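You operate a simulated robot arm through the tools that you are given. There is no shell and no other tool. Be economical: measure what you need, move in short steps, check, and stop when the job is done.

You run a simulated robot arm. Do the job below in one go: nothing can be reset, and whatever is moved stays where it is left.

TASK
Lock the bike wheel with the red pin, then wipe its dust off.
Fine: the pin stays in the lock hole; use the grey cloth and put it back. What is to be rubbed or washed off counts as gone when no trace of it is left.

The check looks at the end state, three seconds after you hand in, the way a careful person would. Anything else that was tipped, shoved, dropped, spilled or broken makes it a failure. Flat cloth is picked up by pressing the open fingertips on it (5 to 10 N) and closing them slowly along it; thin cloth reads only 2 to 8 mm in the jaws.

THE ROBOT
A 6-joint arm with a four-finger gripper on a trunk, on a base that drives. Base frame: it is fixed to the floor where the robot stands at the start and does not move with it; the origin is under the middle of the robot, x ahead of it, y to its left, z up. Lengths are in m, angles in degrees, forces in N, time in s.
Its first joint turns from -166.0 to 166.0 degrees. Places, roughly: bike wheel [-0.7, 0.5, 0.8]; lock hole [-0.6, 0.3, 0.8]; parking hole [0.7, 0.2, 0.8]. Payload 3.43 kg.
The TCP is the grasp point between the finger pads, 0.03 m short of the fingertips. In the tool frame z runs along the fingers and y along their closing line. Largest opening 0.12 m; the body of the gripper starts 0.085 m behind the TCP.
Orientation is told as [roll, pitch, yaw] about the base's x, y, z axes, in that order, counted from this pose: with the fingers straight down and closing along the base's y, the tool's x points along the base's -x, its y along +y and its z along -z.

THE INTERFACE
- The arm moves only by the tool play_rows. Its argument "targets" is text: rows parted by semicolons, each of 7 numbers parted by spaces: the shift along the tool's x, y, z in units of 400 mm (1.0 is 400 mm), then the turn, a rotation vector about the tool's x, y, z in units of 60 degrees (1.0 is 60 degrees), then the finger opening in m, from 0 to 0.12. In form: x y z ax ay az claw; .... A call has 1 to 20 rows; each row is the pose to reach, as a shift and turn from the pose commanded when the call began, along the tool's axes at that moment. A call with a number of a shift or a turn outside -1 to 1 is refused whole. A row lasts 0.2 s, in which the tool goes at most 0.05 m and 8.6 degrees; a call with a longer step from one row to the next is refused whole, and so is a gripper value outside its range. Where a pose cannot be reached the arm comes as near as it can. A force on the tool above 40 N (or 10 N above the force at the start of the call, whichever is more), or a blocked arm, ends the call early, and 0.2 s more pass. The fingers move at their own pace and stop on an object; they squeeze with about 42 N. The grip force told is the motor's: it shows also when the fingers shut on nothing. Time passes only in rows, and 0.2 s behind the last, so rows that repeat a pose let the fingers close. The reply holds the time, the measured pose of the TCP, the force on the tool along the base axes, the opening and the grip force, in the units named above and with some noise, with the torque about the TCP (base axes, N m) and any sound that the robot's microphone picked up.
- Cameras (640 x 400 px; columns grow to the right, rows downward): "scene" is now at [-0.2701, 0.2285, 1.1862]; the picture's right is [0.93, -0.37, -0.01], its down [-0.30, -0.74, -0.60] and it looks along [0.22, 0.57, -0.80] (base axes); focal length 214 px, centre (320, 200). "wrist" rides on the gripper at [0.071, -0.017, -0.121] in the tool frame; the picture's right is [0.23, 0.97, 0.00], its down [-0.81, 0.19, -0.55] and it looks along [-0.54, 0.13, 0.83] (tool axes); focal length 275 px, centre (320, 200). There is no depth. A picture from a camera that has moved, and an enlarged one, comes with that camera's place and axes in the base frame and with its lens.
- get_image(camera): a new picture of that camera. It takes no simulated time.
- base_move(legs): drives the robot by 1 to 6 legs, each [ahead, turn to the left] in m and degrees, along the robot's own axes; the way and the turn of a leg run together, so that a leg with both is an arc; at most 1.5 m and 180 degrees a leg. The arm and the cameras ride along, it lands a little off, and it stops where it bumps. It gives what a move gives.
- turn_head(pan, tilt): turns the head with the scene camera to pan (to the left, within 143 degrees either way) and tilt (down, from -29 to 69), counted from straight ahead of the robot. It gives what a move gives.
- close_up(camera, box): a new picture of the part [left, top, right, bottom] of that camera's present view, enlarged. It takes no simulated time.
- finish_job(): hands the job in; it is judged then, once.

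Go step by step. Nothing tells you exact positions but the pictures and the camera data: compare them with the known pose of the tool, close in by small moves and look again before you grip or let go. The budget is 120 turns and 82 pictures, counting those below and the enlarged ones. Unless the task says otherwise, let go and move clear before handing in, and close with one line.

The tools are called after "Emit:" as name(argument=value, ...) on one line, values as JSON. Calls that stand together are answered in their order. play_rows: Moves the arm, as the interface text tells. Its arguments: {"type":"object","properties":{"targets":{"type":"string"}},"required":["targets"]} The other tools are called the same way: base_move (legs) drives the base; turn_head (pan, tilt) turns the head that bears the scene camera; get_image (camera) takes a picture; close_up (camera, box) takes an enlarged picture of a part of a camera's view; finish_job () hands the job in.

At the start:

```text
t: 0.0
position: [-0.346, 0.3774, 1.1049]
orientation: [0.2, 0.1, 0.0]
force: [-0.6, 0.1, -0.2]
ft_torque: [-0.01, 0.04, -0.01]
width: 0.1198
grasp_force: 0.0
robot x, y, heading: [-0.0036, -0.0294, -0.1]
head pan, tilt: [68.2, 52.5]
```

scene: 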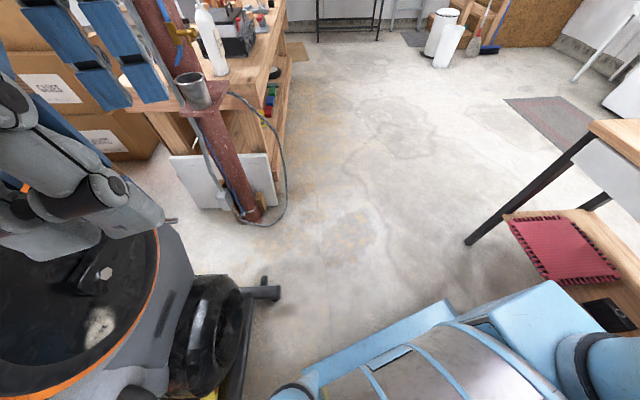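
wrist: 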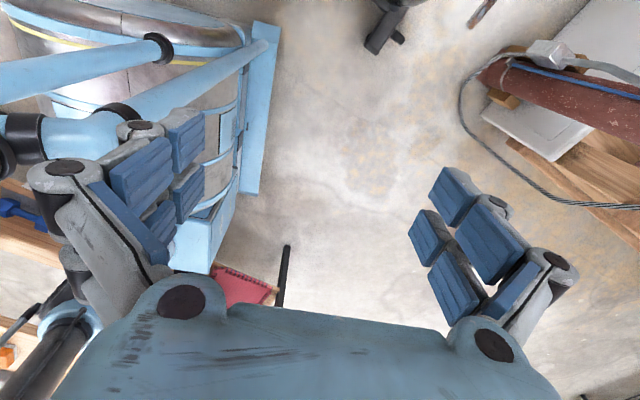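

I see the garage, with a black disc at the lower left that is probably part of the wheel fixture. I'll look around toward the wheel and toward the parking hole first.

Emit:
turn_head(pan=135, tilt=40)

Emit:
get_image(camera="scene")

Emit:
turn_head(pan=0, tilt=30)

Emit:
get_image(camera="scene")

```text
t: 1.4
position: [-0.3602, 0.377, 1.1007]
orientation: [-0.1, -0.6, 0.0]
force: [-1.4, -0.2, 0.1]
ft_torque: [0.0, -0.13, 0.0]
width: 0.12
grasp_force: 0.0
robot x, y, heading: [-0.0032, -0.0314, -0.3]
head pan, tilt: [135.0, 40.0]
```

```text
79 pictures are left
camera scene: at [-0.3581, 0.2195, 1.2046], right [0.71, 0.71, -0.01], down [0.44, -0.46, -0.77], along [-0.55, 0.54, -0.64], focal length 214 px, centre (320, 200)
```

scene: 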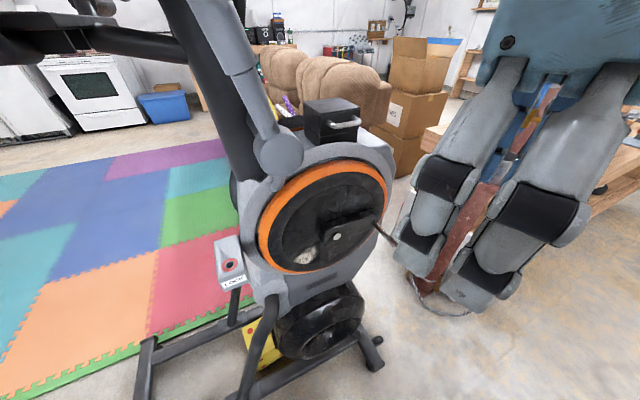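

```text
t: 3.5
position: [-0.3602, 0.3767, 1.1017]
orientation: [-0.1, -0.6, 0.1]
force: [0.1, 0.7, -0.3]
ft_torque: [-0.03, -0.02, -0.02]
width: 0.1201
grasp_force: 0.0
robot x, y, heading: [-0.0039, -0.0321, -0.2]
head pan, tilt: [0.0, 30.0]
```

```text
78 pictures are left
camera scene: at [-0.2069, 0.1592, 1.2182], right [0.0, -1.0, 0.0], down [-0.51, 0.0, -0.86], along [0.86, 0.0, -0.51], focal length 214 px, centre (320, 200)
```

scene: 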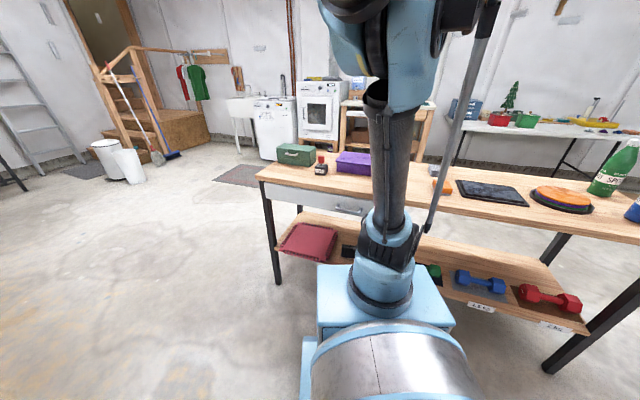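

The disc on the exercise bike is the wheel, with a pale dust smear, and the lock box has a red ring. The red pin stands on the bench ahead, and I'll zoom in on both.

Emit:
close_up(camera="scene", box=[250, 130, 410, 230])

Emit:
close_up(camera="scene", box=[400, 130, 640, 280])

Emit:
turn_head(pan=135, tilt=40)

Emit:
close_up(camera="scene", box=[200, 90, 420, 300])

```text
4.00 times, centred on (330, 180) of scene
camera zoom: at [-0.2069, 0.1592, 1.2182], right [0.0, -1.0, 0.0], down [-0.51, 0.0, -0.86], along [0.86, 0.0, -0.51], focal length 858 px, centre (280, 280)
```

zoom: 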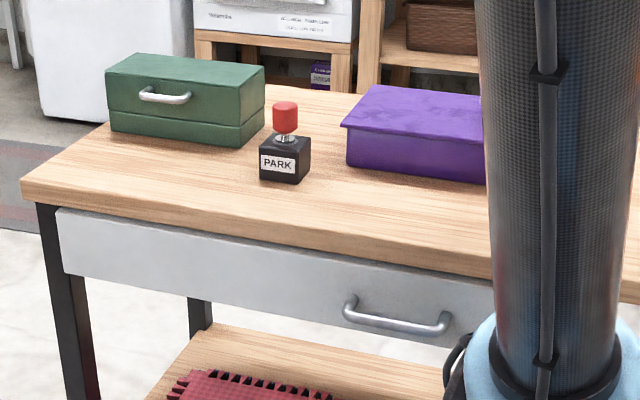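

```text
2.67 times, centred on (520, 205) of scene
camera zoom: at [-0.2069, 0.1592, 1.2182], right [0.0, -1.0, 0.0], down [-0.51, 0.0, -0.86], along [0.86, 0.0, -0.51], focal length 572 px, centre (-213, 187)
```

zoom: 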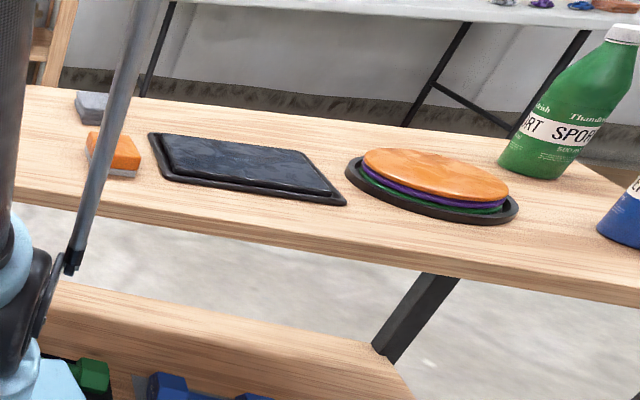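

```text
t: 5.7
position: [-0.36, 0.3774, 1.1003]
orientation: [0.0, -0.7, 0.1]
force: [0.4, 0.2, -0.2]
ft_torque: [-0.04, 0.05, -0.01]
width: 0.1201
grasp_force: 0.1
robot x, y, heading: [-0.0056, -0.0355, -0.0]
head pan, tilt: [135.0, 40.0]
```

```text
1.90 times, centred on (310, 195) of scene
camera zoom: at [-0.3576, 0.2194, 1.2049], right [0.71, 0.71, -0.01], down [0.44, -0.46, -0.77], along [-0.55, 0.54, -0.64], focal length 408 px, centre (339, 210)
```

zoom: 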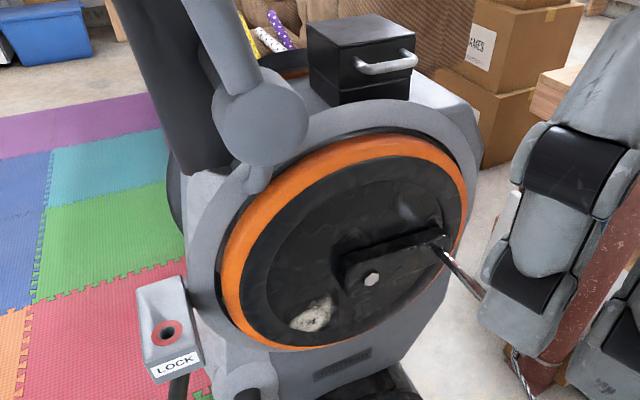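

The red pin stands in the PARK block on the bench ahead, and the dark grey folded cloth seems to lie on a black tray to its right. I'll swing the arm around the left side to the front, clear of the head mast.

Emit:
play_rows(targets="-0.08 0.05 0 0 0 0 0.12; -0.16 0.1 0 0 0 0 0.12; -0.25 0.15 0 0 0 0 0.12; -0.34 0.2 0 0 0 0 0.12; -0.43 0.25 0 0 0 0 0.12; -0.52 0.28 0 0 0 0 0.12; -0.62 0.3 0 0 0 0 0.12; -0.72 0.31 0 0 0 0 0.12; -0.82 0.31 0 0 0 0 0.12; -0.92 0.31 0 0 0 0 0.12; -1.0 0.31 0 0 0 0 0.12")

Emit:
play_rows(targets="-0.1 0 0 0 0 0 0.12; -0.2 -0.02 0 0 0 0 0.12; -0.3 -0.05 0 0 0 0 0.12; -0.4 -0.08 0 0 0 0 0.12; -0.5 -0.12 0 0 0 0 0.12; -0.6 -0.17 0 0 0 0 0.12; -0.7 -0.22 0 0 0 0 0.12; -0.8 -0.28 0 0 0 0 0.12; -0.9 -0.34 0 0 0 0 0.12; -1.0 -0.4 0 0 0 0 0.12")

Emit:
get_image(camera="wrist")

```text
t: 8.1
position: [0.0406, 0.5016, 1.1041]
orientation: [0.1, -0.5, 0.0]
force: [-0.7, 0.2, -0.7]
ft_torque: [0.0, -0.02, 0.02]
width: 0.1199
grasp_force: 0.0
robot x, y, heading: [-0.0066, -0.0292, -0.1]
head pan, tilt: [135.0, 40.0]
```

```text
t: 10.3
position: [0.4396, 0.342, 1.1102]
orientation: [0.0, -0.6, 0.1]
force: [-0.1, 0.3, 0.7]
ft_torque: [-0.01, -0.05, -0.01]
width: 0.1201
grasp_force: 0.0
robot x, y, heading: [-0.0024, -0.0297, 0.2]
head pan, tilt: [135.0, 40.0]
```

```text
74 pictures are left
camera wrist: at [0.3664, 0.3248, 1.2316], right [-0.23, 0.97, 0.0], down [0.8, 0.19, 0.56], along [0.55, 0.13, -0.83], focal length 275 px, centre (320, 200)
```

wrist: 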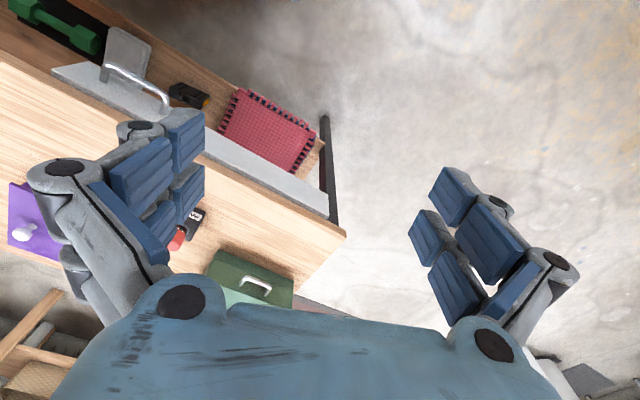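

The pin head works out at about (0.75, 0.153, 0.865). I'll move closer at height and turn the head forward for a second view.

Emit:
play_rows(targets="-0.05 -0.1 0 0 0 0 0.12; -0.11 -0.2 0 0 0 0 0.12; -0.17 -0.29 0 0 0 0 0.12; -0.23 -0.38 0 0 0 0 0.12; -0.3 -0.47 0.05 0 0 0 0.12; -0.38 -0.47 0.1 0 0 0 0.12; -0.38 -0.47 0.1 0 0 0 0.12")

Emit:
get_image(camera="wrist")

Emit:
turn_head(pan=-10, tilt=25)

Emit:
get_image(camera="scene")

```text
t: 11.9
position: [0.5935, 0.1553, 1.0703]
orientation: [0.1, -0.7, 0.1]
force: [0.3, 0.2, -0.3]
ft_torque: [-0.02, 0.0, 0.0]
width: 0.1202
grasp_force: 0.1
robot x, y, heading: [-0.0075, -0.0333, -0.2]
head pan, tilt: [135.0, 40.0]
```

```text
73 pictures are left
camera wrist: at [0.5207, 0.1377, 1.1927], right [-0.23, 0.97, 0.0], down [0.8, 0.19, 0.56], along [0.55, 0.13, -0.83], focal length 275 px, centre (320, 200)
```

wrist: 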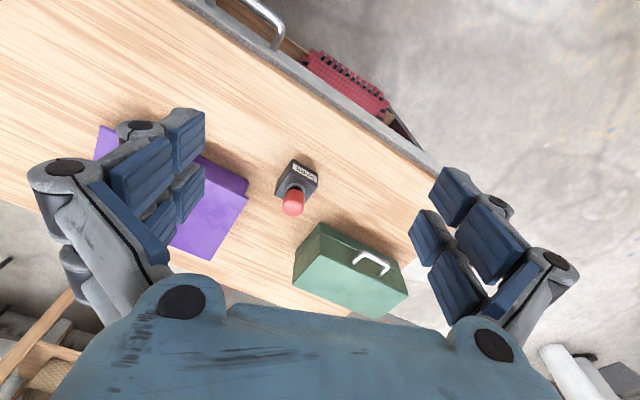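

```text
t: 14.2
position: [0.5949, 0.1536, 1.0705]
orientation: [0.0, -0.5, 0.1]
force: [-0.3, -0.1, -0.5]
ft_torque: [0.02, 0.01, 0.01]
width: 0.12
grasp_force: 0.0
robot x, y, heading: [-0.003, -0.0357, 0.0]
head pan, tilt: [-10.0, 25.0]
```

```text
72 pictures are left
camera scene: at [-0.2063, 0.1431, 1.2263], right [-0.17, -0.98, 0.0], down [-0.43, 0.07, -0.9], along [0.89, -0.16, -0.43], focal length 214 px, centre (320, 200)
```

scene: 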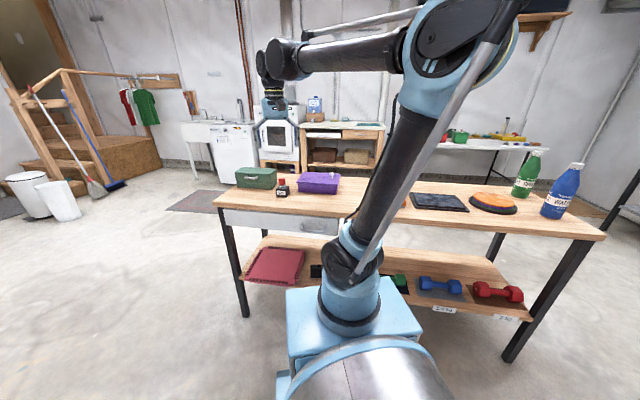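

The pin is at about (0.755, 0.152), with its head centred near z 0.868, between the green and purple boxes. I'll turn the gripper so it closes along x, away from the boxes, and narrow the fingers.

Emit:
play_rows(targets="0 0 0 0 0 0.13 0.08; -0.05 0 0 0 0 0.26 0.08; -0.1 0 0 0 0 0.39 0.08; -0.15 0 0 0 0 0.52 0.08; -0.2 0 0 0 0 0.65 0.08; -0.25 0 0 0 0 0.78 0.08; -0.3 0 0 0 0 0.91 0.08; -0.3 0 0 0 0 1.0 0.08; -0.3 0 0 0 0 1.0 0.08")

Emit:
play_rows(targets="0 0 0 0 0 0.13 0.08; 0 0 0 0 0 0.26 0.08; 0 0 0 0 0 0.39 0.08; 0 0 0 0 0 0.5 0.08; 0 0 0 0 0 0.5 0.08")

Emit:
get_image(camera="wrist")

```text
t: 16.2
position: [0.7139, 0.1541, 1.0722]
orientation: [0.5, -0.3, -59.8]
force: [-0.2, -0.3, 0.1]
ft_torque: [0.0, -0.02, -0.02]
width: 0.0802
grasp_force: 0.1
robot x, y, heading: [-0.0042, -0.0325, -0.1]
head pan, tilt: [-10.0, 25.0]
```

```text
t: 17.4
position: [0.7142, 0.1552, 1.0719]
orientation: [0.6, 0.0, -89.9]
force: [-0.3, 0.7, 0.5]
ft_torque: [0.0, 0.01, 0.0]
width: 0.0801
grasp_force: 0.0
robot x, y, heading: [-0.0026, -0.03, -0.3]
head pan, tilt: [-10.0, 25.0]
```

```text
71 pictures are left
camera wrist: at [0.6947, 0.2268, 1.1938], right [0.97, 0.23, 0.01], down [0.19, -0.81, 0.55], along [0.14, -0.54, -0.83], focal length 275 px, centre (320, 200)
```

wrist: 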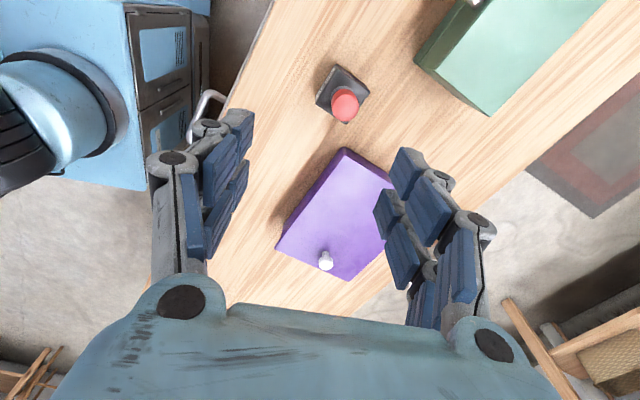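

The pin is confirmed near (0.751, 0.152). I'll lower over it and check before gripping.

Emit:
play_rows(targets="-0.0075 0.0925 0 0 0 0 0.08; -0.0075 0.0925 0.1 0 0 0 0.08; -0.0075 0.0925 0.2 0 0 0 0.08; -0.0075 0.0925 0.29 0 0 0 0.08; -0.0075 0.0925 0.33 0 0 0 0.08; -0.0075 0.0925 0.33 0 0 0 0.08")

Emit:
get_image(camera="wrist")

Emit:
close_up(camera="scene", box=[230, 110, 350, 230])

```text
t: 18.8
position: [0.7523, 0.1517, 0.94]
orientation: [0.6, 0.0, -89.8]
force: [-0.1, 0.4, -0.2]
ft_torque: [0.03, -0.01, -0.02]
width: 0.08
grasp_force: 0.1
robot x, y, heading: [-0.0046, -0.0327, 0.1]
head pan, tilt: [-10.0, 25.0]
```

```text
70 pictures are left
camera wrist: at [0.7336, 0.2243, 1.0625], right [0.97, 0.23, 0.01], down [0.19, -0.81, 0.55], along [0.14, -0.54, -0.83], focal length 275 px, centre (320, 200)
```

wrist: 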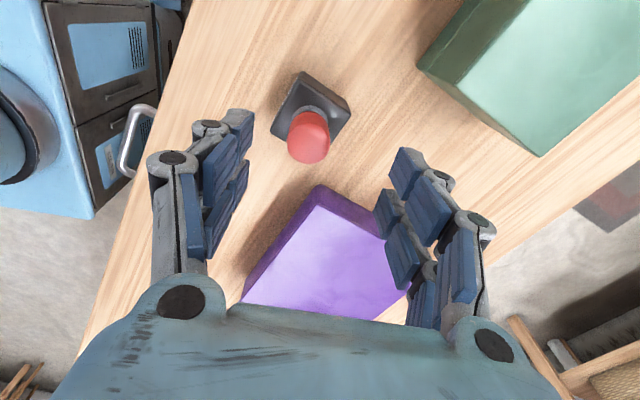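

```text
3.33 times, centred on (290, 170) of scene
camera zoom: at [-0.2062, 0.1431, 1.2263], right [-0.17, -0.98, 0.0], down [-0.43, 0.07, -0.9], along [0.89, -0.16, -0.43], focal length 715 px, centre (420, 300)
```

zoom: 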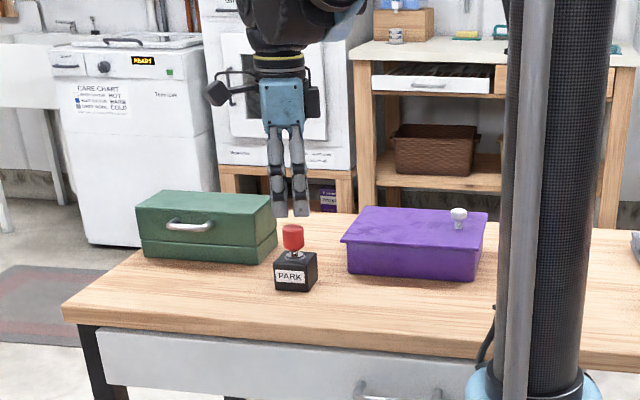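

The head spans about z 0.858 to 0.895, so I'll lower to 0.877 and close on it.

Emit:
play_rows(targets="0.004 -0.012 0.05 0 0 0 0.07; 0.004 -0.012 0.1 0 0 0 0.07; 0.004 -0.012 0.157 0 0 0 0.07; 0.004 -0.012 0.157 0 0 0 0.07")

Emit:
get_image(camera="wrist")

```text
t: 19.8
position: [0.7468, 0.1534, 0.8776]
orientation: [0.6, 0.0, -89.9]
force: [0.5, -0.4, 0.5]
ft_torque: [-0.02, -0.04, 0.02]
width: 0.0701
grasp_force: 0.0
robot x, y, heading: [-0.0031, -0.0317, -0.1]
head pan, tilt: [-10.0, 25.0]
```

```text
68 pictures are left
camera wrist: at [0.7278, 0.2254, 0.9995], right [0.97, 0.23, 0.01], down [0.19, -0.81, 0.55], along [0.14, -0.54, -0.83], focal length 275 px, centre (320, 200)
```

wrist: 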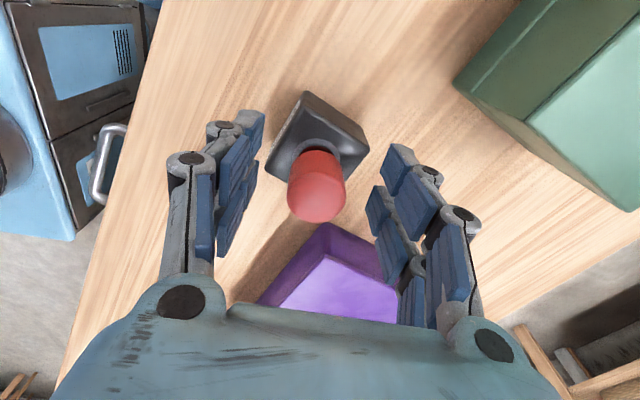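

The head is centred on the grasp point, so I'll close on it.

Emit:
play_rows(targets="0 0 0 0 0 0 0.04; 0 0 0 0 0 0 0.02; 0 0 0 0 0 0 0.0; 0 0 0 0 0 0 0.0; 0 0 0 0 0 0 0.0")

```text
t: 21.0
position: [0.7465, 0.153, 0.879]
orientation: [0.6, 0.0, -89.8]
force: [-10.7, -1.2, -1.2]
ft_torque: [-0.05, 0.45, 0.01]
width: 0.0266
grasp_force: 42.0
robot x, y, heading: [-0.0037, -0.0327, -0.3]
head pan, tilt: [-10.0, 25.0]
```

It is gripped at 27 mm with a small side load. I'll ease off and lift straight up.

Emit:
play_rows(targets="0 -0.003 -0.02 0 0 0 0; 0 -0.004 -0.05 0 0 0 0; 0 -0.004 -0.1 0 0 0 0; 0 -0.004 -0.15 0 0 0 0; 0 -0.004 -0.2 0 0 0 0; 0 -0.004 -0.3 0 0 0 0; 0 -0.004 -0.4 0 0 0 0; 0 -0.004 -0.4 0 0 0 0")

Emit:
get_image(camera="wrist")

Emit:
close_up(camera="scene", box=[230, 90, 350, 210])

```text
t: 22.8
position: [0.744, 0.1541, 1.0379]
orientation: [0.6, -0.1, -89.9]
force: [-0.2, 0.6, -1.8]
ft_torque: [-0.05, 0.01, 0.01]
width: 0.0265
grasp_force: 42.3
robot x, y, heading: [-0.0014, -0.0308, -0.1]
head pan, tilt: [-10.0, 25.0]
```

```text
67 pictures are left
camera wrist: at [0.7255, 0.2261, 1.1593], right [0.97, 0.23, 0.01], down [0.19, -0.81, 0.55], along [0.14, -0.54, -0.83], focal length 275 px, centre (320, 200)
```

wrist: 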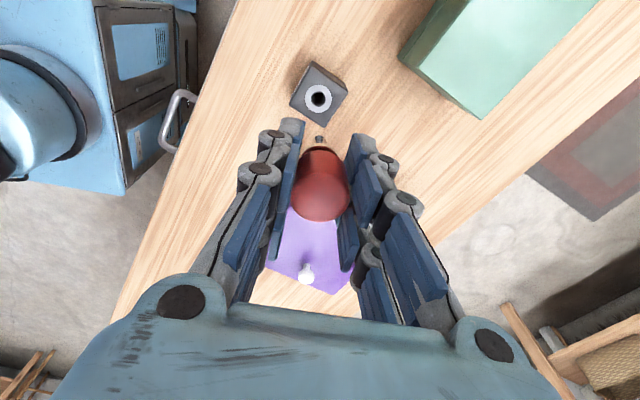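

```text
3.33 times, centred on (290, 150) of scene
camera zoom: at [-0.2062, 0.1431, 1.2263], right [-0.17, -0.98, 0.0], down [-0.43, 0.07, -0.9], along [0.89, -0.16, -0.43], focal length 715 px, centre (420, 367)
```

zoom: 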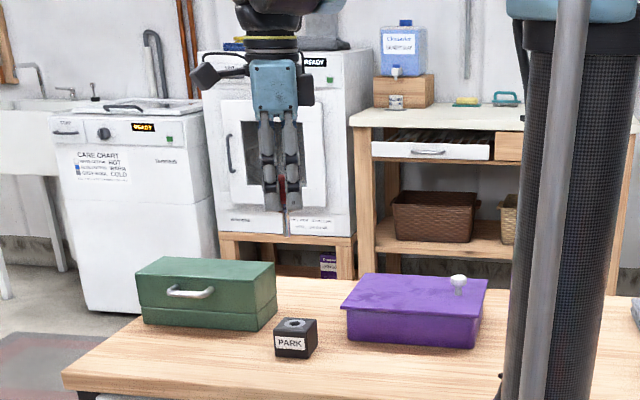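

The pin is out and hangs about 71 mm below the TCP. The wheel lies to the left rear, so I'll pull the arm in, raise it, and turn the robot left to face the wheel, in two stages.

Emit:
play_rows(targets="0 0 -0.1 0 0 0 0; 0 -0.05 -0.2 0 0 0 0; -0.05 -0.12 -0.25 0 0 0 0; -0.1 -0.2 -0.25 0 0 0 0; -0.15 -0.28 -0.25 0 0 0 0; -0.2 -0.36 -0.25 0 0 0 0; -0.25 -0.44 -0.25 0 0 0 0; -0.25 -0.44 -0.25 0 0 0 0")

Emit:
base_move(legs=[[0, 70]])

Emit:
turn_head(pan=70, tilt=40)

Emit:
get_image(camera="scene")

```text
t: 24.6
position: [0.5673, 0.0527, 1.1372]
orientation: [0.6, 0.0, -89.9]
force: [-0.1, -0.4, -0.6]
ft_torque: [-0.01, -0.01, 0.01]
width: 0.0265
grasp_force: 41.9
robot x, y, heading: [-0.0041, -0.0345, 0.0]
head pan, tilt: [-10.0, 25.0]
```

```text
t: 28.5
position: [0.1, 0.5379, 1.1355]
orientation: [0.7, 0.0, -18.6]
force: [1.0, 0.7, -0.3]
ft_torque: [0.03, 0.03, -0.04]
width: 0.0264
grasp_force: 41.8
robot x, y, heading: [0.0046, -0.0368, 71.2]
head pan, tilt: [-10.0, 25.0]
```

```text
t: 30.0
position: [0.0962, 0.5232, 1.1436]
orientation: [1.3, 0.0, -18.6]
force: [-1.4, 0.4, -1.2]
ft_torque: [-0.01, -0.02, 0.0]
width: 0.0264
grasp_force: 41.5
robot x, y, heading: [0.0049, -0.0324, 71.2]
head pan, tilt: [70.0, 40.0]
```

```text
65 pictures are left
camera scene: at [-0.3363, -0.1978, 1.2038], right [0.63, 0.78, -0.01], down [0.5, -0.41, -0.76], along [-0.6, 0.47, -0.65], focal length 214 px, centre (320, 200)
```

scene: 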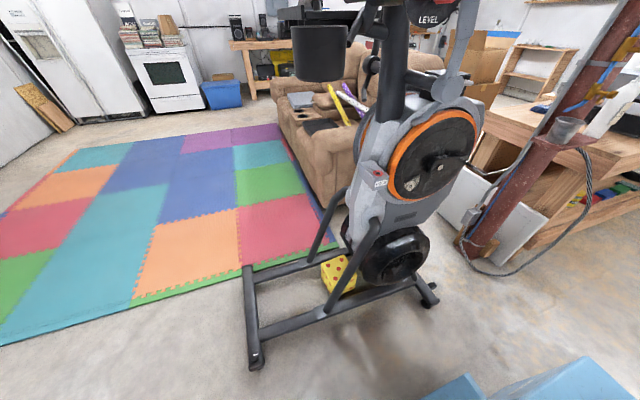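

The exercise bike is fully visible now. I'll zoom in to locate the lock hole and wheel more exactly.

Emit:
close_up(camera="scene", box=[330, 90, 490, 240])

```text
2.67 times, centred on (410, 165) of scene
camera zoom: at [-0.3363, -0.1978, 1.2038], right [0.63, 0.78, -0.01], down [0.5, -0.41, -0.76], along [-0.6, 0.47, -0.65], focal length 572 px, centre (80, 293)
```

zoom: 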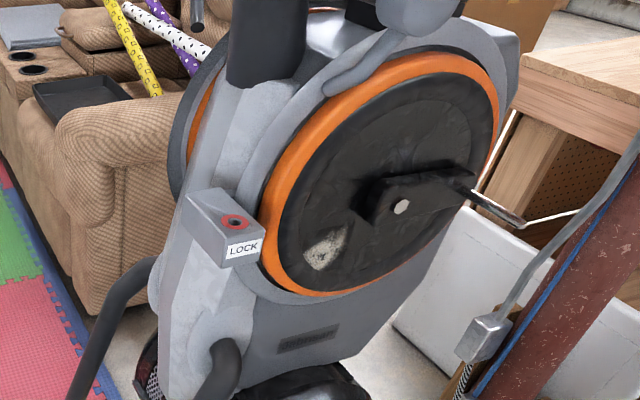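

The lock hole triangulates to (-0.646, 0.262, 0.854) and the dust to (-0.611, 0.42, 0.762). Before turning further I'll check where the bike's handles stand higher up.

Emit:
turn_head(pan=70, tilt=-5)

Emit:
get_image(camera="scene")

Emit:
turn_head(pan=50, tilt=20)

Emit:
get_image(camera="scene")

```text
t: 31.1
position: [0.0954, 0.523, 1.1425]
orientation: [1.3, 0.0, -18.5]
force: [0.3, 0.3, 0.1]
ft_torque: [0.01, 0.0, -0.02]
width: 0.0263
grasp_force: 41.7
robot x, y, heading: [0.0025, -0.0357, 71.3]
head pan, tilt: [70.0, -5.0]
```

```text
63 pictures are left
camera scene: at [-0.338, -0.1955, 1.2751], right [0.63, 0.78, -0.01], down [-0.07, 0.04, -1.0], along [-0.78, 0.62, 0.08], focal length 214 px, centre (320, 200)
```

scene: 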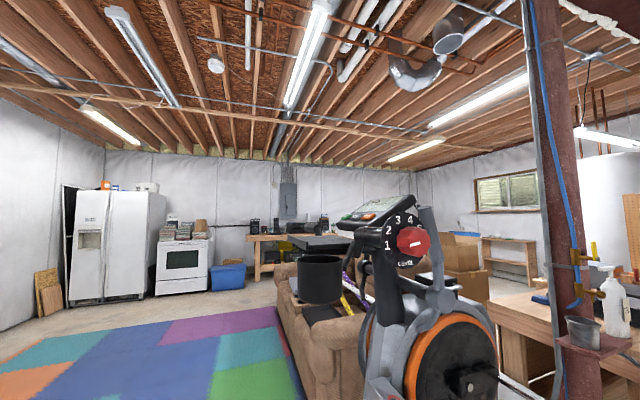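

```text
t: 32.0
position: [0.0953, 0.5237, 1.143]
orientation: [1.4, 0.0, -18.5]
force: [-0.4, -0.2, -1.1]
ft_torque: [0.02, 0.0, 0.03]
width: 0.0263
grasp_force: 42.0
robot x, y, heading: [0.0047, -0.0351, 71.4]
head pan, tilt: [50.0, 20.0]
```

```text
62 pictures are left
camera scene: at [-0.3183, -0.1711, 1.2349], right [0.85, 0.52, -0.01], down [0.17, -0.3, -0.94], along [-0.49, 0.8, -0.35], focal length 214 px, centre (320, 200)
```

scene: 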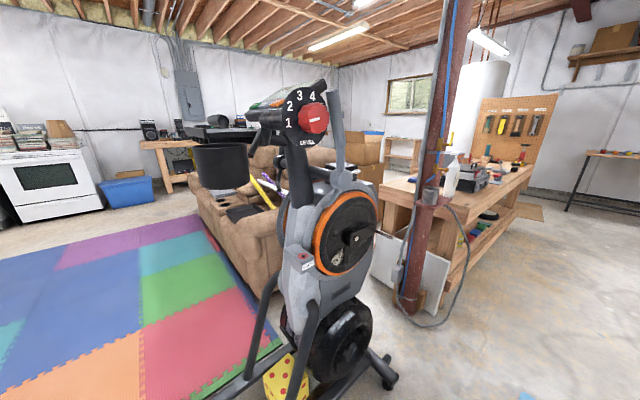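

The console and its red LEVEL knob stand above the lock area, so clearance matters. I'll turn further left for a second viewpoint.

Emit:
base_move(legs=[[0, 40]])

Emit:
turn_head(pan=15, tilt=15)

Emit:
get_image(camera="scene")

```text
t: 34.5
position: [-0.2883, 0.4488, 1.1437]
orientation: [1.2, 0.0, 21.7]
force: [-0.4, 0.2, -0.3]
ft_torque: [0.02, 0.02, -0.01]
width: 0.0266
grasp_force: 42.5
robot x, y, heading: [0.0087, -0.0323, 112.1]
head pan, tilt: [50.0, 20.0]
```

```text
t: 35.6
position: [-0.2827, 0.437, 1.1491]
orientation: [2.0, -0.1, 21.8]
force: [1.0, -0.7, 0.4]
ft_torque: [0.02, 0.0, 0.01]
width: 0.0265
grasp_force: 41.7
robot x, y, heading: [0.0102, -0.0352, 111.7]
head pan, tilt: [15.0, 15.0]
```

```text
61 pictures are left
camera scene: at [-0.1158, -0.3012, 1.2425], right [0.8, 0.6, 0.0], down [0.16, -0.22, -0.96], along [-0.58, 0.77, -0.27], focal length 214 px, centre (320, 200)
```

scene: 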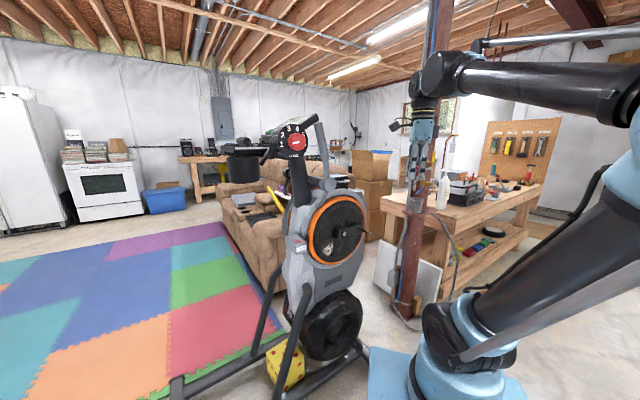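

Emit:
close_up(camera="scene", box=[220, 100, 400, 280])

```text
2.22 times, centred on (310, 190) of scene
camera zoom: at [-0.1158, -0.3012, 1.2425], right [0.8, 0.6, 0.0], down [0.16, -0.22, -0.96], along [-0.58, 0.77, -0.27], focal length 477 px, centre (342, 222)
```

zoom: 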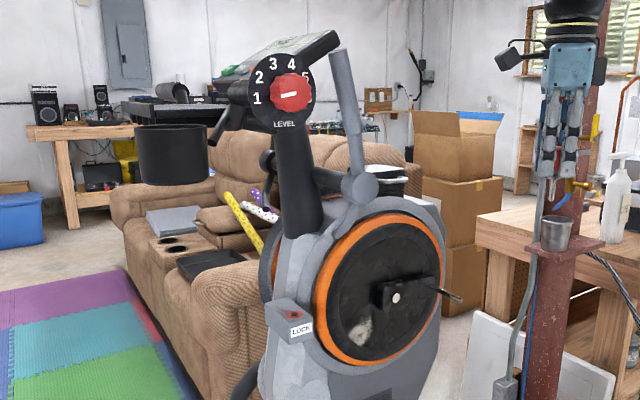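

The knob sits roughly above the lock, so I need a more exact view. I'll shift the arm right and turn the wrist so its camera faces the bike, then turn the robot further.

Emit:
play_rows(targets="-0.05 0 0 0 0 -0.13 0; -0.1 0 0 0 0 -0.26 0; -0.15 0 0 0 0 -0.39 0; -0.2 0 0 0 0 -0.52 0; -0.25 0 0 0 0 -0.65 0; -0.25 0 0 0 0 -0.78 0; -0.25 0 0 0 0 -0.91 0; -0.25 0 0 0 0 -1.0 0; -0.25 0 0 0 0 -1.0 0")

Emit:
base_move(legs=[[0, 28]])

Emit:
turn_head(pan=5, tilt=15)

Emit:
get_image(camera="scene")

Emit:
get_image(camera="wrist")

```text
t: 37.6
position: [-0.19, 0.4718, 1.1492]
orientation: [1.0, -1.7, 81.9]
force: [0.2, 0.4, -0.8]
ft_torque: [-0.02, -0.01, 0.0]
width: 0.0265
grasp_force: 42.5
robot x, y, heading: [0.0086, -0.0344, 111.9]
head pan, tilt: [15.0, 15.0]
```

```text
t: 39.5
position: [-0.4085, 0.3189, 1.1509]
orientation: [1.0, -1.6, 110.2]
force: [0.1, -0.1, -0.3]
ft_torque: [0.01, 0.02, 0.01]
width: 0.0265
grasp_force: 42.6
robot x, y, heading: [0.009, -0.0335, 140.4]
head pan, tilt: [15.0, 15.0]
```

```text
t: 40.3
position: [-0.3982, 0.3092, 1.155]
orientation: [1.4, -2.4, 110.3]
force: [-0.6, 0.3, -0.3]
ft_torque: [-0.02, -0.01, -0.02]
width: 0.0268
grasp_force: 41.2
robot x, y, heading: [0.0068, -0.0292, 140.4]
head pan, tilt: [5.0, 15.0]
```

```text
59 pictures are left
camera scene: at [0.0368, -0.3116, 1.2425], right [0.57, 0.82, 0.0], down [0.22, -0.16, -0.96], along [-0.79, 0.55, -0.27], focal length 214 px, centre (320, 200)
```

scene: 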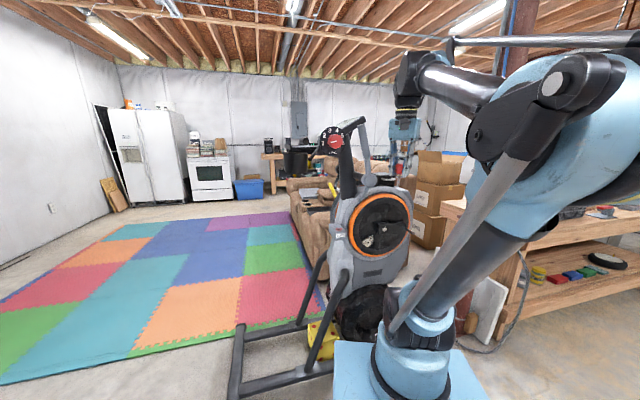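

```text
58 pictures are left
camera wrist: at [-0.353, 0.2445, 1.2743], right [-0.83, -0.55, 0.01], down [-0.44, 0.68, 0.59], along [-0.34, 0.48, -0.81], focal length 275 px, centre (320, 200)
```

wrist: 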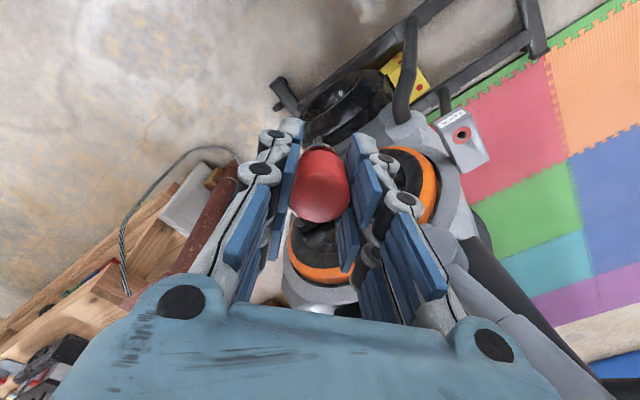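

The wrist view confirms the lock at (-0.647, 0.257). I'll zoom the scene to fix where the console and knob stand over it.

Emit:
close_up(camera="scene", box=[300, 100, 440, 300])

Emit:
close_up(camera="wrist", box=[340, 60, 640, 400])

```text
2.00 times, centred on (370, 200) of scene
camera zoom: at [0.0368, -0.3116, 1.2425], right [0.57, 0.82, 0.0], down [0.22, -0.16, -0.96], along [-0.79, 0.55, -0.27], focal length 429 px, centre (220, 200)
```

zoom: 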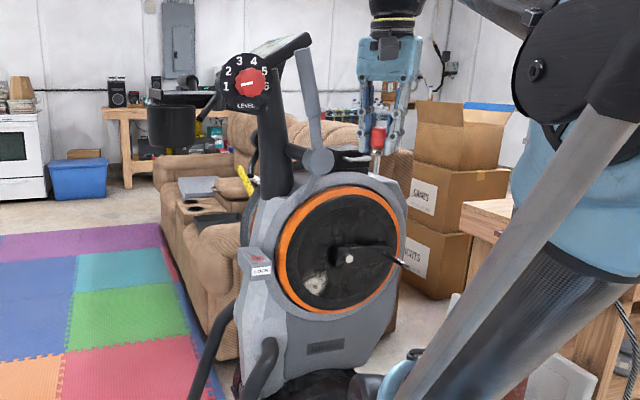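

```text
1.18 times, centred on (490, 230) of wrist
camera zoom: at [-0.353, 0.2445, 1.2743], right [-0.83, -0.55, 0.01], down [-0.44, 0.68, 0.59], along [-0.34, 0.48, -0.81], focal length 324 px, centre (120, 165)
```

zoom: 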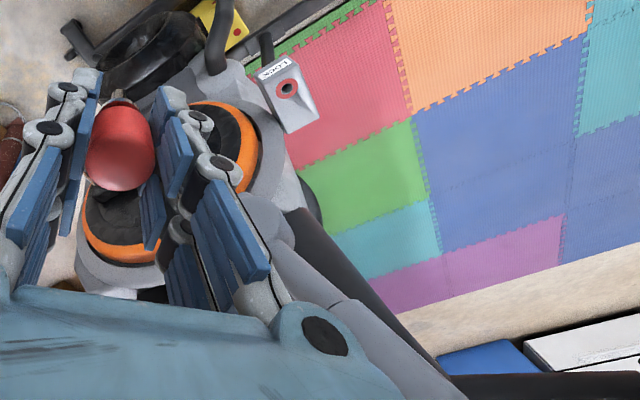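

The console overhangs the lock, so a straight-down tool won't fit there. I must re-grip the pin with a tilted tool, using the PARK hole. From heading about 90° both the lock and the park hole are within reach, so I'll turn back there.

Emit:
base_move(legs=[[0, -50]])

Emit:
turn_head(pan=-65, tilt=25)

Emit:
get_image(camera="scene")

```text
t: 43.2
position: [0.0037, 0.4996, 1.156]
orientation: [1.4, -2.3, 60.8]
force: [0.4, 0.4, -1.1]
ft_torque: [-0.01, -0.02, -0.01]
width: 0.0264
grasp_force: 41.5
robot x, y, heading: [0.0075, -0.0322, 90.5]
head pan, tilt: [5.0, 15.0]
```

```text
t: 44.6
position: [0.0049, 0.4866, 1.1628]
orientation: [1.7, -2.9, 60.7]
force: [-0.6, 0.0, 0.3]
ft_torque: [0.0, 0.0, -0.02]
width: 0.0266
grasp_force: 42.0
robot x, y, heading: [0.0055, -0.0274, 90.8]
head pan, tilt: [-65.0, 25.0]
```

```text
55 pictures are left
camera scene: at [-0.0987, -0.2855, 1.227], right [0.43, -0.9, 0.01], down [-0.38, -0.2, -0.9], along [0.82, 0.39, -0.43], focal length 214 px, centre (320, 200)
```

scene: 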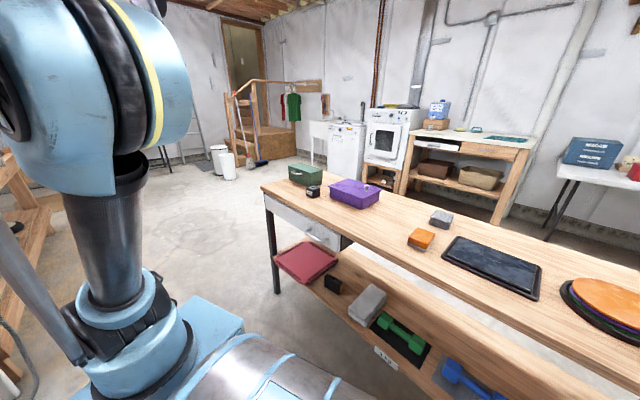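

From here I can see the bench and shelf. I'll zoom in on what could be the grey cloth.

Emit:
close_up(camera="scene", box=[320, 200, 580, 370])

```text
2.35 times, centred on (450, 285) of scene
camera zoom: at [-0.0987, -0.2855, 1.227], right [0.43, -0.9, 0.01], down [-0.38, -0.2, -0.9], along [0.82, 0.39, -0.43], focal length 505 px, centre (14, 0)
```

zoom: 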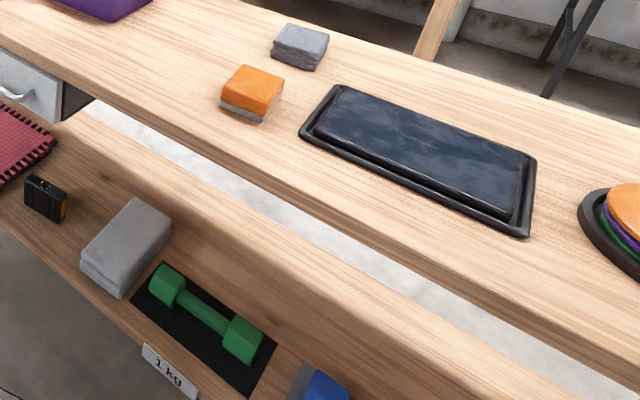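

The folded grey cloth sits at about (0.73, -0.39) on the bench, and the black item is something else. I'll now carry the pin back over PARK at safe height, leveling the tool.

Emit:
play_rows(targets="-0.038 -0.096 0 0.027 0.049 0 0; -0.076 -0.193 0 0.027 0.049 0 0; -0.114 -0.289 0 0.027 0.049 0 0; -0.152 -0.386 0 0.027 0.049 0 0; -0.19 -0.482 0 0.027 0.049 0 0; -0.229 -0.579 0 0.027 0.049 0 0; -0.267 -0.675 0 0.027 0.049 0 0; -0.305 -0.772 0 0.027 0.049 0 0; -0.343 -0.868 0 0.027 0.049 0 0; -0.343 -0.868 0 0.027 0.049 0 0")

Emit:
play_rows(targets="0 0 0 0 0 0.13 0; 0 0 0 0 0 0.26 0; 0 0 0 0 0 0.39 0; 0 0 0 0 0 0.52 0; 0 0 0 0 0 0.65 0; 0 0 0 0 0 0.78 0; 0 0 0 0 0 0.91 0; 0 0 0 0 0 1.0 0; 0 0 0 0 0 1.0 0")

Emit:
play_rows(targets="0 0 0 0 0 0.13 0; 0 0 0 0 0 0.26 0; 0 0 0 0 0 0.39 0; 0 0 0 0 0 0.52 0; 0 0 0 0 0 0.65 0; 0 0 0 0 0 0.78 0; 0 0 0 0 0 0.91 0; 0 0 0 0 0 1.0 0; 0 0 0 0 0 1.0 0")

```text
t: 46.8
position: [0.3745, 0.4372, 1.1593]
orientation: [0.1, 0.0, 60.8]
force: [0.1, -0.1, -1.0]
ft_torque: [-0.01, 0.0, 0.0]
width: 0.0266
grasp_force: 41.8
robot x, y, heading: [0.0035, -0.0311, 90.7]
head pan, tilt: [-65.0, 25.0]
```

```text
t: 48.8
position: [0.3752, 0.4355, 1.1585]
orientation: [0.1, 0.1, 0.7]
force: [-0.5, 0.2, -1.1]
ft_torque: [-0.01, -0.02, -0.01]
width: 0.0264
grasp_force: 42.0
robot x, y, heading: [0.0076, -0.0303, 90.4]
head pan, tilt: [-65.0, 25.0]
```

```text
t: 50.8
position: [0.3748, 0.4373, 1.1586]
orientation: [0.0, 0.0, -59.3]
force: [-0.1, -0.2, -1.6]
ft_torque: [0.0, -0.03, -0.01]
width: 0.0265
grasp_force: 42.4
robot x, y, heading: [0.0032, -0.0301, 90.9]
head pan, tilt: [-65.0, 25.0]
```

Level now. I'll carry on to above PARK and finish the yaw.

Emit:
play_rows(targets="-0.1 0.04 0 0 0 0 0; -0.2 0.08 0 0 0 0 0; -0.3 0.12 0 0 0 0 0; -0.4 0.16 0 0 0 0 0; -0.5 0.2 0 0 0 0 0; -0.6 0.24 0 0 0 0 0; -0.7 0.28 0 0 0 0 0; -0.8 0.32 0 0 0 0 0; -0.9 0.36 0 0 0 0 0; -0.977 0.391 0 0 0 0 0; -0.977 0.391 0 0 0 0 0")

Emit:
play_rows(targets="-0.02 0.01 0.05 0 0 0.13 0; -0.04 0.02 0.1 0 0 0.26 0; -0.06 0.03 0.15 0 0 0.39 0; -0.08 0.04 0.2 0 0 0.51 0; -0.1 0.045 0.25 0 0 0.51 0; -0.107 0.045 0.25 0 0 0.51 0; -0.107 0.045 0.25 0 0 0.51 0")

Emit:
get_image(camera="wrist")

```text
t: 53.2
position: [0.7082, 0.1791, 1.1567]
orientation: [-0.1, 0.1, -59.2]
force: [0.9, -0.3, -1.6]
ft_torque: [0.0, 0.0, 0.02]
width: 0.0263
grasp_force: 41.7
robot x, y, heading: [0.0026, -0.0298, 90.8]
head pan, tilt: [-65.0, 25.0]
```

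```text
t: 54.8
position: [0.7462, 0.1532, 1.0586]
orientation: [-0.1, 0.1, -89.8]
force: [0.0, -0.4, 0.0]
ft_torque: [-0.03, 0.05, -0.05]
width: 0.0264
grasp_force: 42.0
robot x, y, heading: [0.0035, -0.0285, 90.8]
head pan, tilt: [-65.0, 25.0]
```

```text
53 pictures are left
camera wrist: at [0.729, 0.2245, 1.1799], right [0.97, 0.23, 0.0], down [0.19, -0.81, 0.55], along [0.13, -0.54, -0.83], focal length 275 px, centre (320, 200)
```

wrist: 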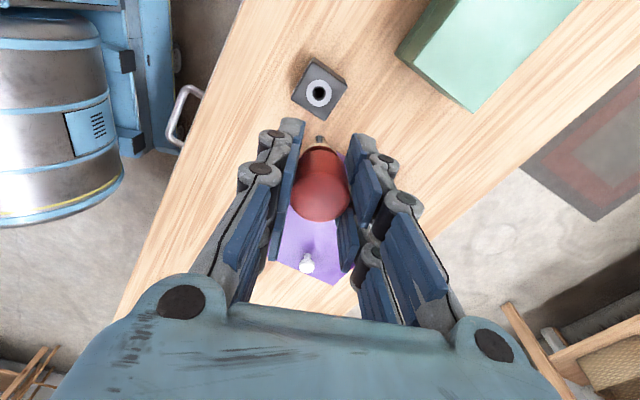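

The hole lines up with the pin. I'll lower to just above it and check closely.

Emit:
play_rows(targets="-0.003 -0.002 0.1 0 0 0 0; -0.003 -0.002 0.2 0 0 0 0; -0.003 -0.002 0.3 0 0 0 0; -0.003 -0.002 0.33 0 0 0 0; -0.003 -0.002 0.33 0 0 0 0")

Emit:
close_up(camera="wrist", box=[260, 70, 380, 190])

Emit:
close_up(camera="scene", box=[270, 120, 370, 220])

```text
t: 56.0
position: [0.746, 0.1529, 0.9258]
orientation: [-0.1, 0.0, -89.8]
force: [0.7, -0.7, -1.6]
ft_torque: [-0.01, -0.02, 0.0]
width: 0.0263
grasp_force: 42.6
robot x, y, heading: [0.0021, -0.0326, 90.9]
head pan, tilt: [-65.0, 25.0]
```

```text
3.33 times, centred on (320, 130) of wrist
camera zoom: at [0.7284, 0.2246, 1.048], right [0.97, 0.23, 0.0], down [0.2, -0.81, 0.55], along [0.13, -0.54, -0.83], focal length 918 px, centre (320, 433)
```

zoom: 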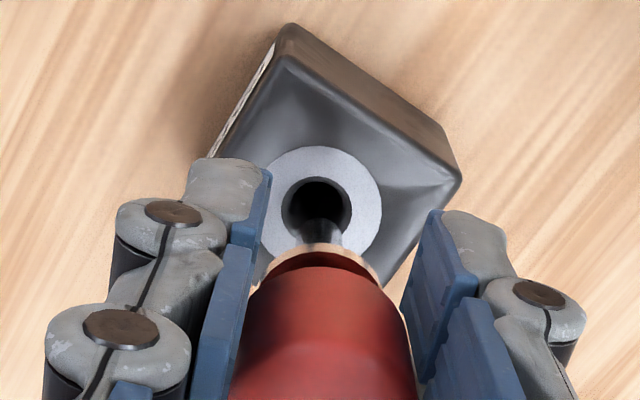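

```text
4.00 times, centred on (320, 170) of scene
camera zoom: at [-0.0986, -0.2856, 1.227], right [0.43, -0.9, 0.01], down [-0.38, -0.2, -0.9], along [0.82, 0.39, -0.43], focal length 858 px, centre (320, 320)
```

zoom: 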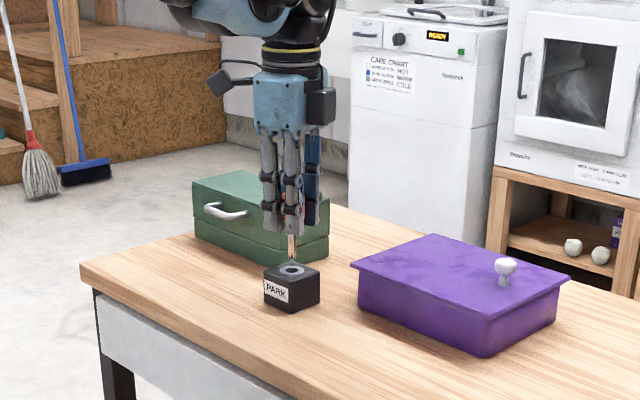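

The alignment is good and the hole has room. I'll lower it in, release, and lift clear.

Emit:
play_rows(targets="0 0 0.03 0 0 0 0; 0 0 0.06 0 0 0 0; 0 0 0.09 0 0 0 0; 0 0 0.115 0 0 0 0; 0 0 0.115 0 0 0 0")

```text
t: 57.2
position: [0.745, 0.1528, 0.8799]
orientation: [-0.1, 0.0, -89.8]
force: [0.9, -1.2, -0.1]
ft_torque: [0.01, 0.0, -0.02]
width: 0.0265
grasp_force: 42.6
robot x, y, heading: [0.0072, -0.0303, 90.6]
head pan, tilt: [-65.0, 25.0]
```

Seated without force. I'll open, lift, and then turn the wrist another −90° so its camera will be above when tilted.

Emit:
play_rows(targets="0 0 0 0 0 0 0.04; 0 0 0 0 0 0 0.07; 0 0 -0.05 0 0 0 0.07; 0 0 -0.15 0 0 0 0.07; 0 0 -0.26 0 0 0 0.07; 0 -0.1 -0.37 0 0 0 0.07; 0 -0.2 -0.45 0 0 0 0.07; 0 -0.3 -0.5 0 0 0 0.07; 0 -0.4 -0.5 0 0 0 0.07; 0 -0.4 -0.5 0 0 0 0.07")

Emit:
play_rows(targets="0 0 0 0 0 0.13 0.07; 0 0 0 0 0 0.26 0.07; 0 0 0 0 0 0.39 0.07; 0 0 0 0 0 0.52 0.07; 0 0 0 0 0 0.65 0.07; 0 0 0 0 0 0.78 0.07; 0 0 0 0 0 0.91 0.07; 0 0 0 0 0 1.0 0.07; 0 0 0 0 0 1.0 0.07")

Emit:
play_rows(targets="0 0 0 0 0 0.13 0.07; 0 0 0 0 0 0.26 0.07; 0 0 0 0 0 0.39 0.07; 0 0 0 0 0 0.503 0.07; 0 0 0 0 0 0.503 0.07")

```text
refused: row 6 steps farther than a row can; nothing moved
```

```text
t: 59.2
position: [0.745, 0.1528, 0.8799]
orientation: [-0.1, 0.0, -150.0]
force: [0.0, 0.9, -0.9]
ft_torque: [-0.03, 0.01, -0.03]
width: 0.0699
grasp_force: 0.1
robot x, y, heading: [0.0035, -0.0294, 90.8]
head pan, tilt: [-65.0, 25.0]
```

```text
t: 60.4
position: [0.7432, 0.1355, 0.8801]
orientation: [-0.3, 0.0, -178.9]
force: [0.0, 0.6, 1.0]
ft_torque: [-0.02, -0.02, 0.03]
width: 0.0699
grasp_force: 0.0
out of reach, approached as far as the arm can: row 4, 5
robot x, y, heading: [0.0053, -0.0316, 90.8]
head pan, tilt: [-65.0, 25.0]
```

The lift was refused for a too-large step, so the wrist turned around the pin in place and reached a joint limit. I'll check that nothing was bumped.

Emit:
get_image(camera="wrist")

Emit:
close_up(camera="scene", box=[270, 120, 370, 220])

```text
50 pictures are left
camera wrist: at [0.8141, 0.153, 1.0024], right [0.25, -0.97, -0.01], down [-0.81, -0.21, 0.55], along [-0.54, -0.13, -0.83], focal length 275 px, centre (320, 200)
```

wrist: 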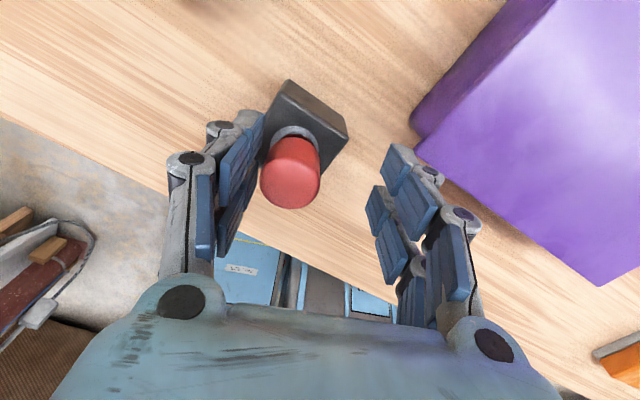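

```text
4.00 times, centred on (320, 170) of scene
camera zoom: at [-0.0986, -0.2856, 1.227], right [0.43, -0.9, 0.01], down [-0.38, -0.2, -0.9], along [0.82, 0.39, -0.43], focal length 858 px, centre (320, 320)
```

zoom: 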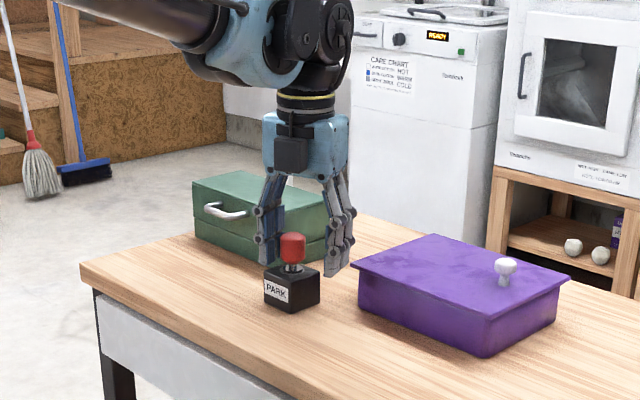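

Everything stands as before and the pin is seated. I'll lift straight up, back off, and unwind the wrist slightly.

Emit:
play_rows(targets="0 -0.04 0 0 0 0 0.08; 0 -0.04 -0.1 0 0 0 0.08; 0 -0.04 -0.2 0 0 0 0.08; 0 -0.04 -0.3 0 0 -0.1 0.08; -0.1 0 -0.35 0 0 -0.2 0.08; -0.2 0.04 -0.35 0 0 -0.233 0.08; -0.29 0.04 -0.35 0 0 -0.233 0.08; -0.29 0.04 -0.35 0 0 -0.233 0.08")

```text
t: 62.2
position: [0.6263, 0.1184, 1.0205]
orientation: [0.0, -0.1, -166.0]
force: [0.6, -0.5, 0.2]
ft_torque: [0.0, 0.03, 0.01]
width: 0.08
grasp_force: 0.1
out of reach, approached as far as the arm can: row 1, 2, 3
robot x, y, heading: [0.0036, -0.0276, 90.6]
head pan, tilt: [-65.0, 25.0]
```

Now I'll tilt the tool forward about its own y axis by 55° and see whether the arm can reach that.

Emit:
play_rows(targets="0 0 0 0 0.13 0 0.08; 0 0 0 0 0.26 0 0.08; 0 0 0 0 0.39 0 0.08; 0 0 0 0 0.52 0 0.08; 0 0 0 0 0.65 0 0.08; 0 0 0 0 0.78 0 0.08; 0 0 0 0 0.917 0 0.08; 0 0 0 0 0.917 0 0.08")

Emit:
get_image(camera="wrist")

Emit:
get_image(camera="scene")

```text
t: 64.0
position: [0.6282, 0.1187, 1.0202]
orientation: [0.0, 55.0, -166.1]
force: [-0.2, -0.3, -0.7]
ft_torque: [-0.01, 0.01, 0.02]
width: 0.0799
grasp_force: 0.0
robot x, y, heading: [0.0065, -0.0306, 90.6]
head pan, tilt: [-65.0, 25.0]
```

```text
48 pictures are left
camera wrist: at [0.5668, 0.1211, 1.1492], right [0.36, -0.91, 0.19], down [-0.84, -0.41, -0.35], along [0.39, -0.03, -0.92], focal length 275 px, centre (320, 200)
```

wrist: 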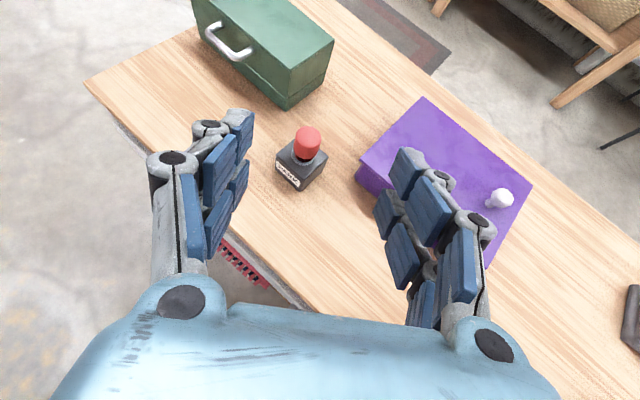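

```text
47 pictures are left
camera scene: at [-0.0986, -0.2856, 1.227], right [0.43, -0.9, 0.01], down [-0.38, -0.2, -0.9], along [0.82, 0.39, -0.43], focal length 214 px, centre (320, 200)
```

scene: 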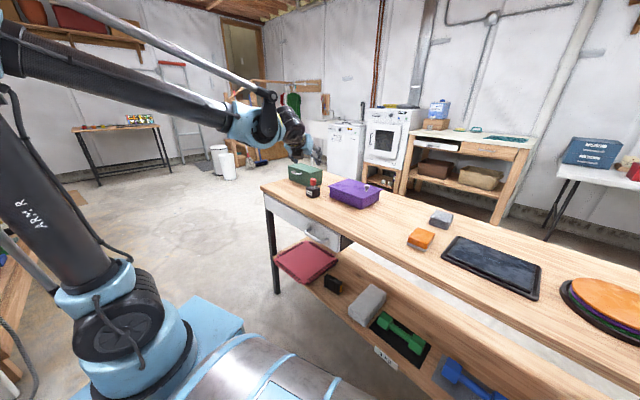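

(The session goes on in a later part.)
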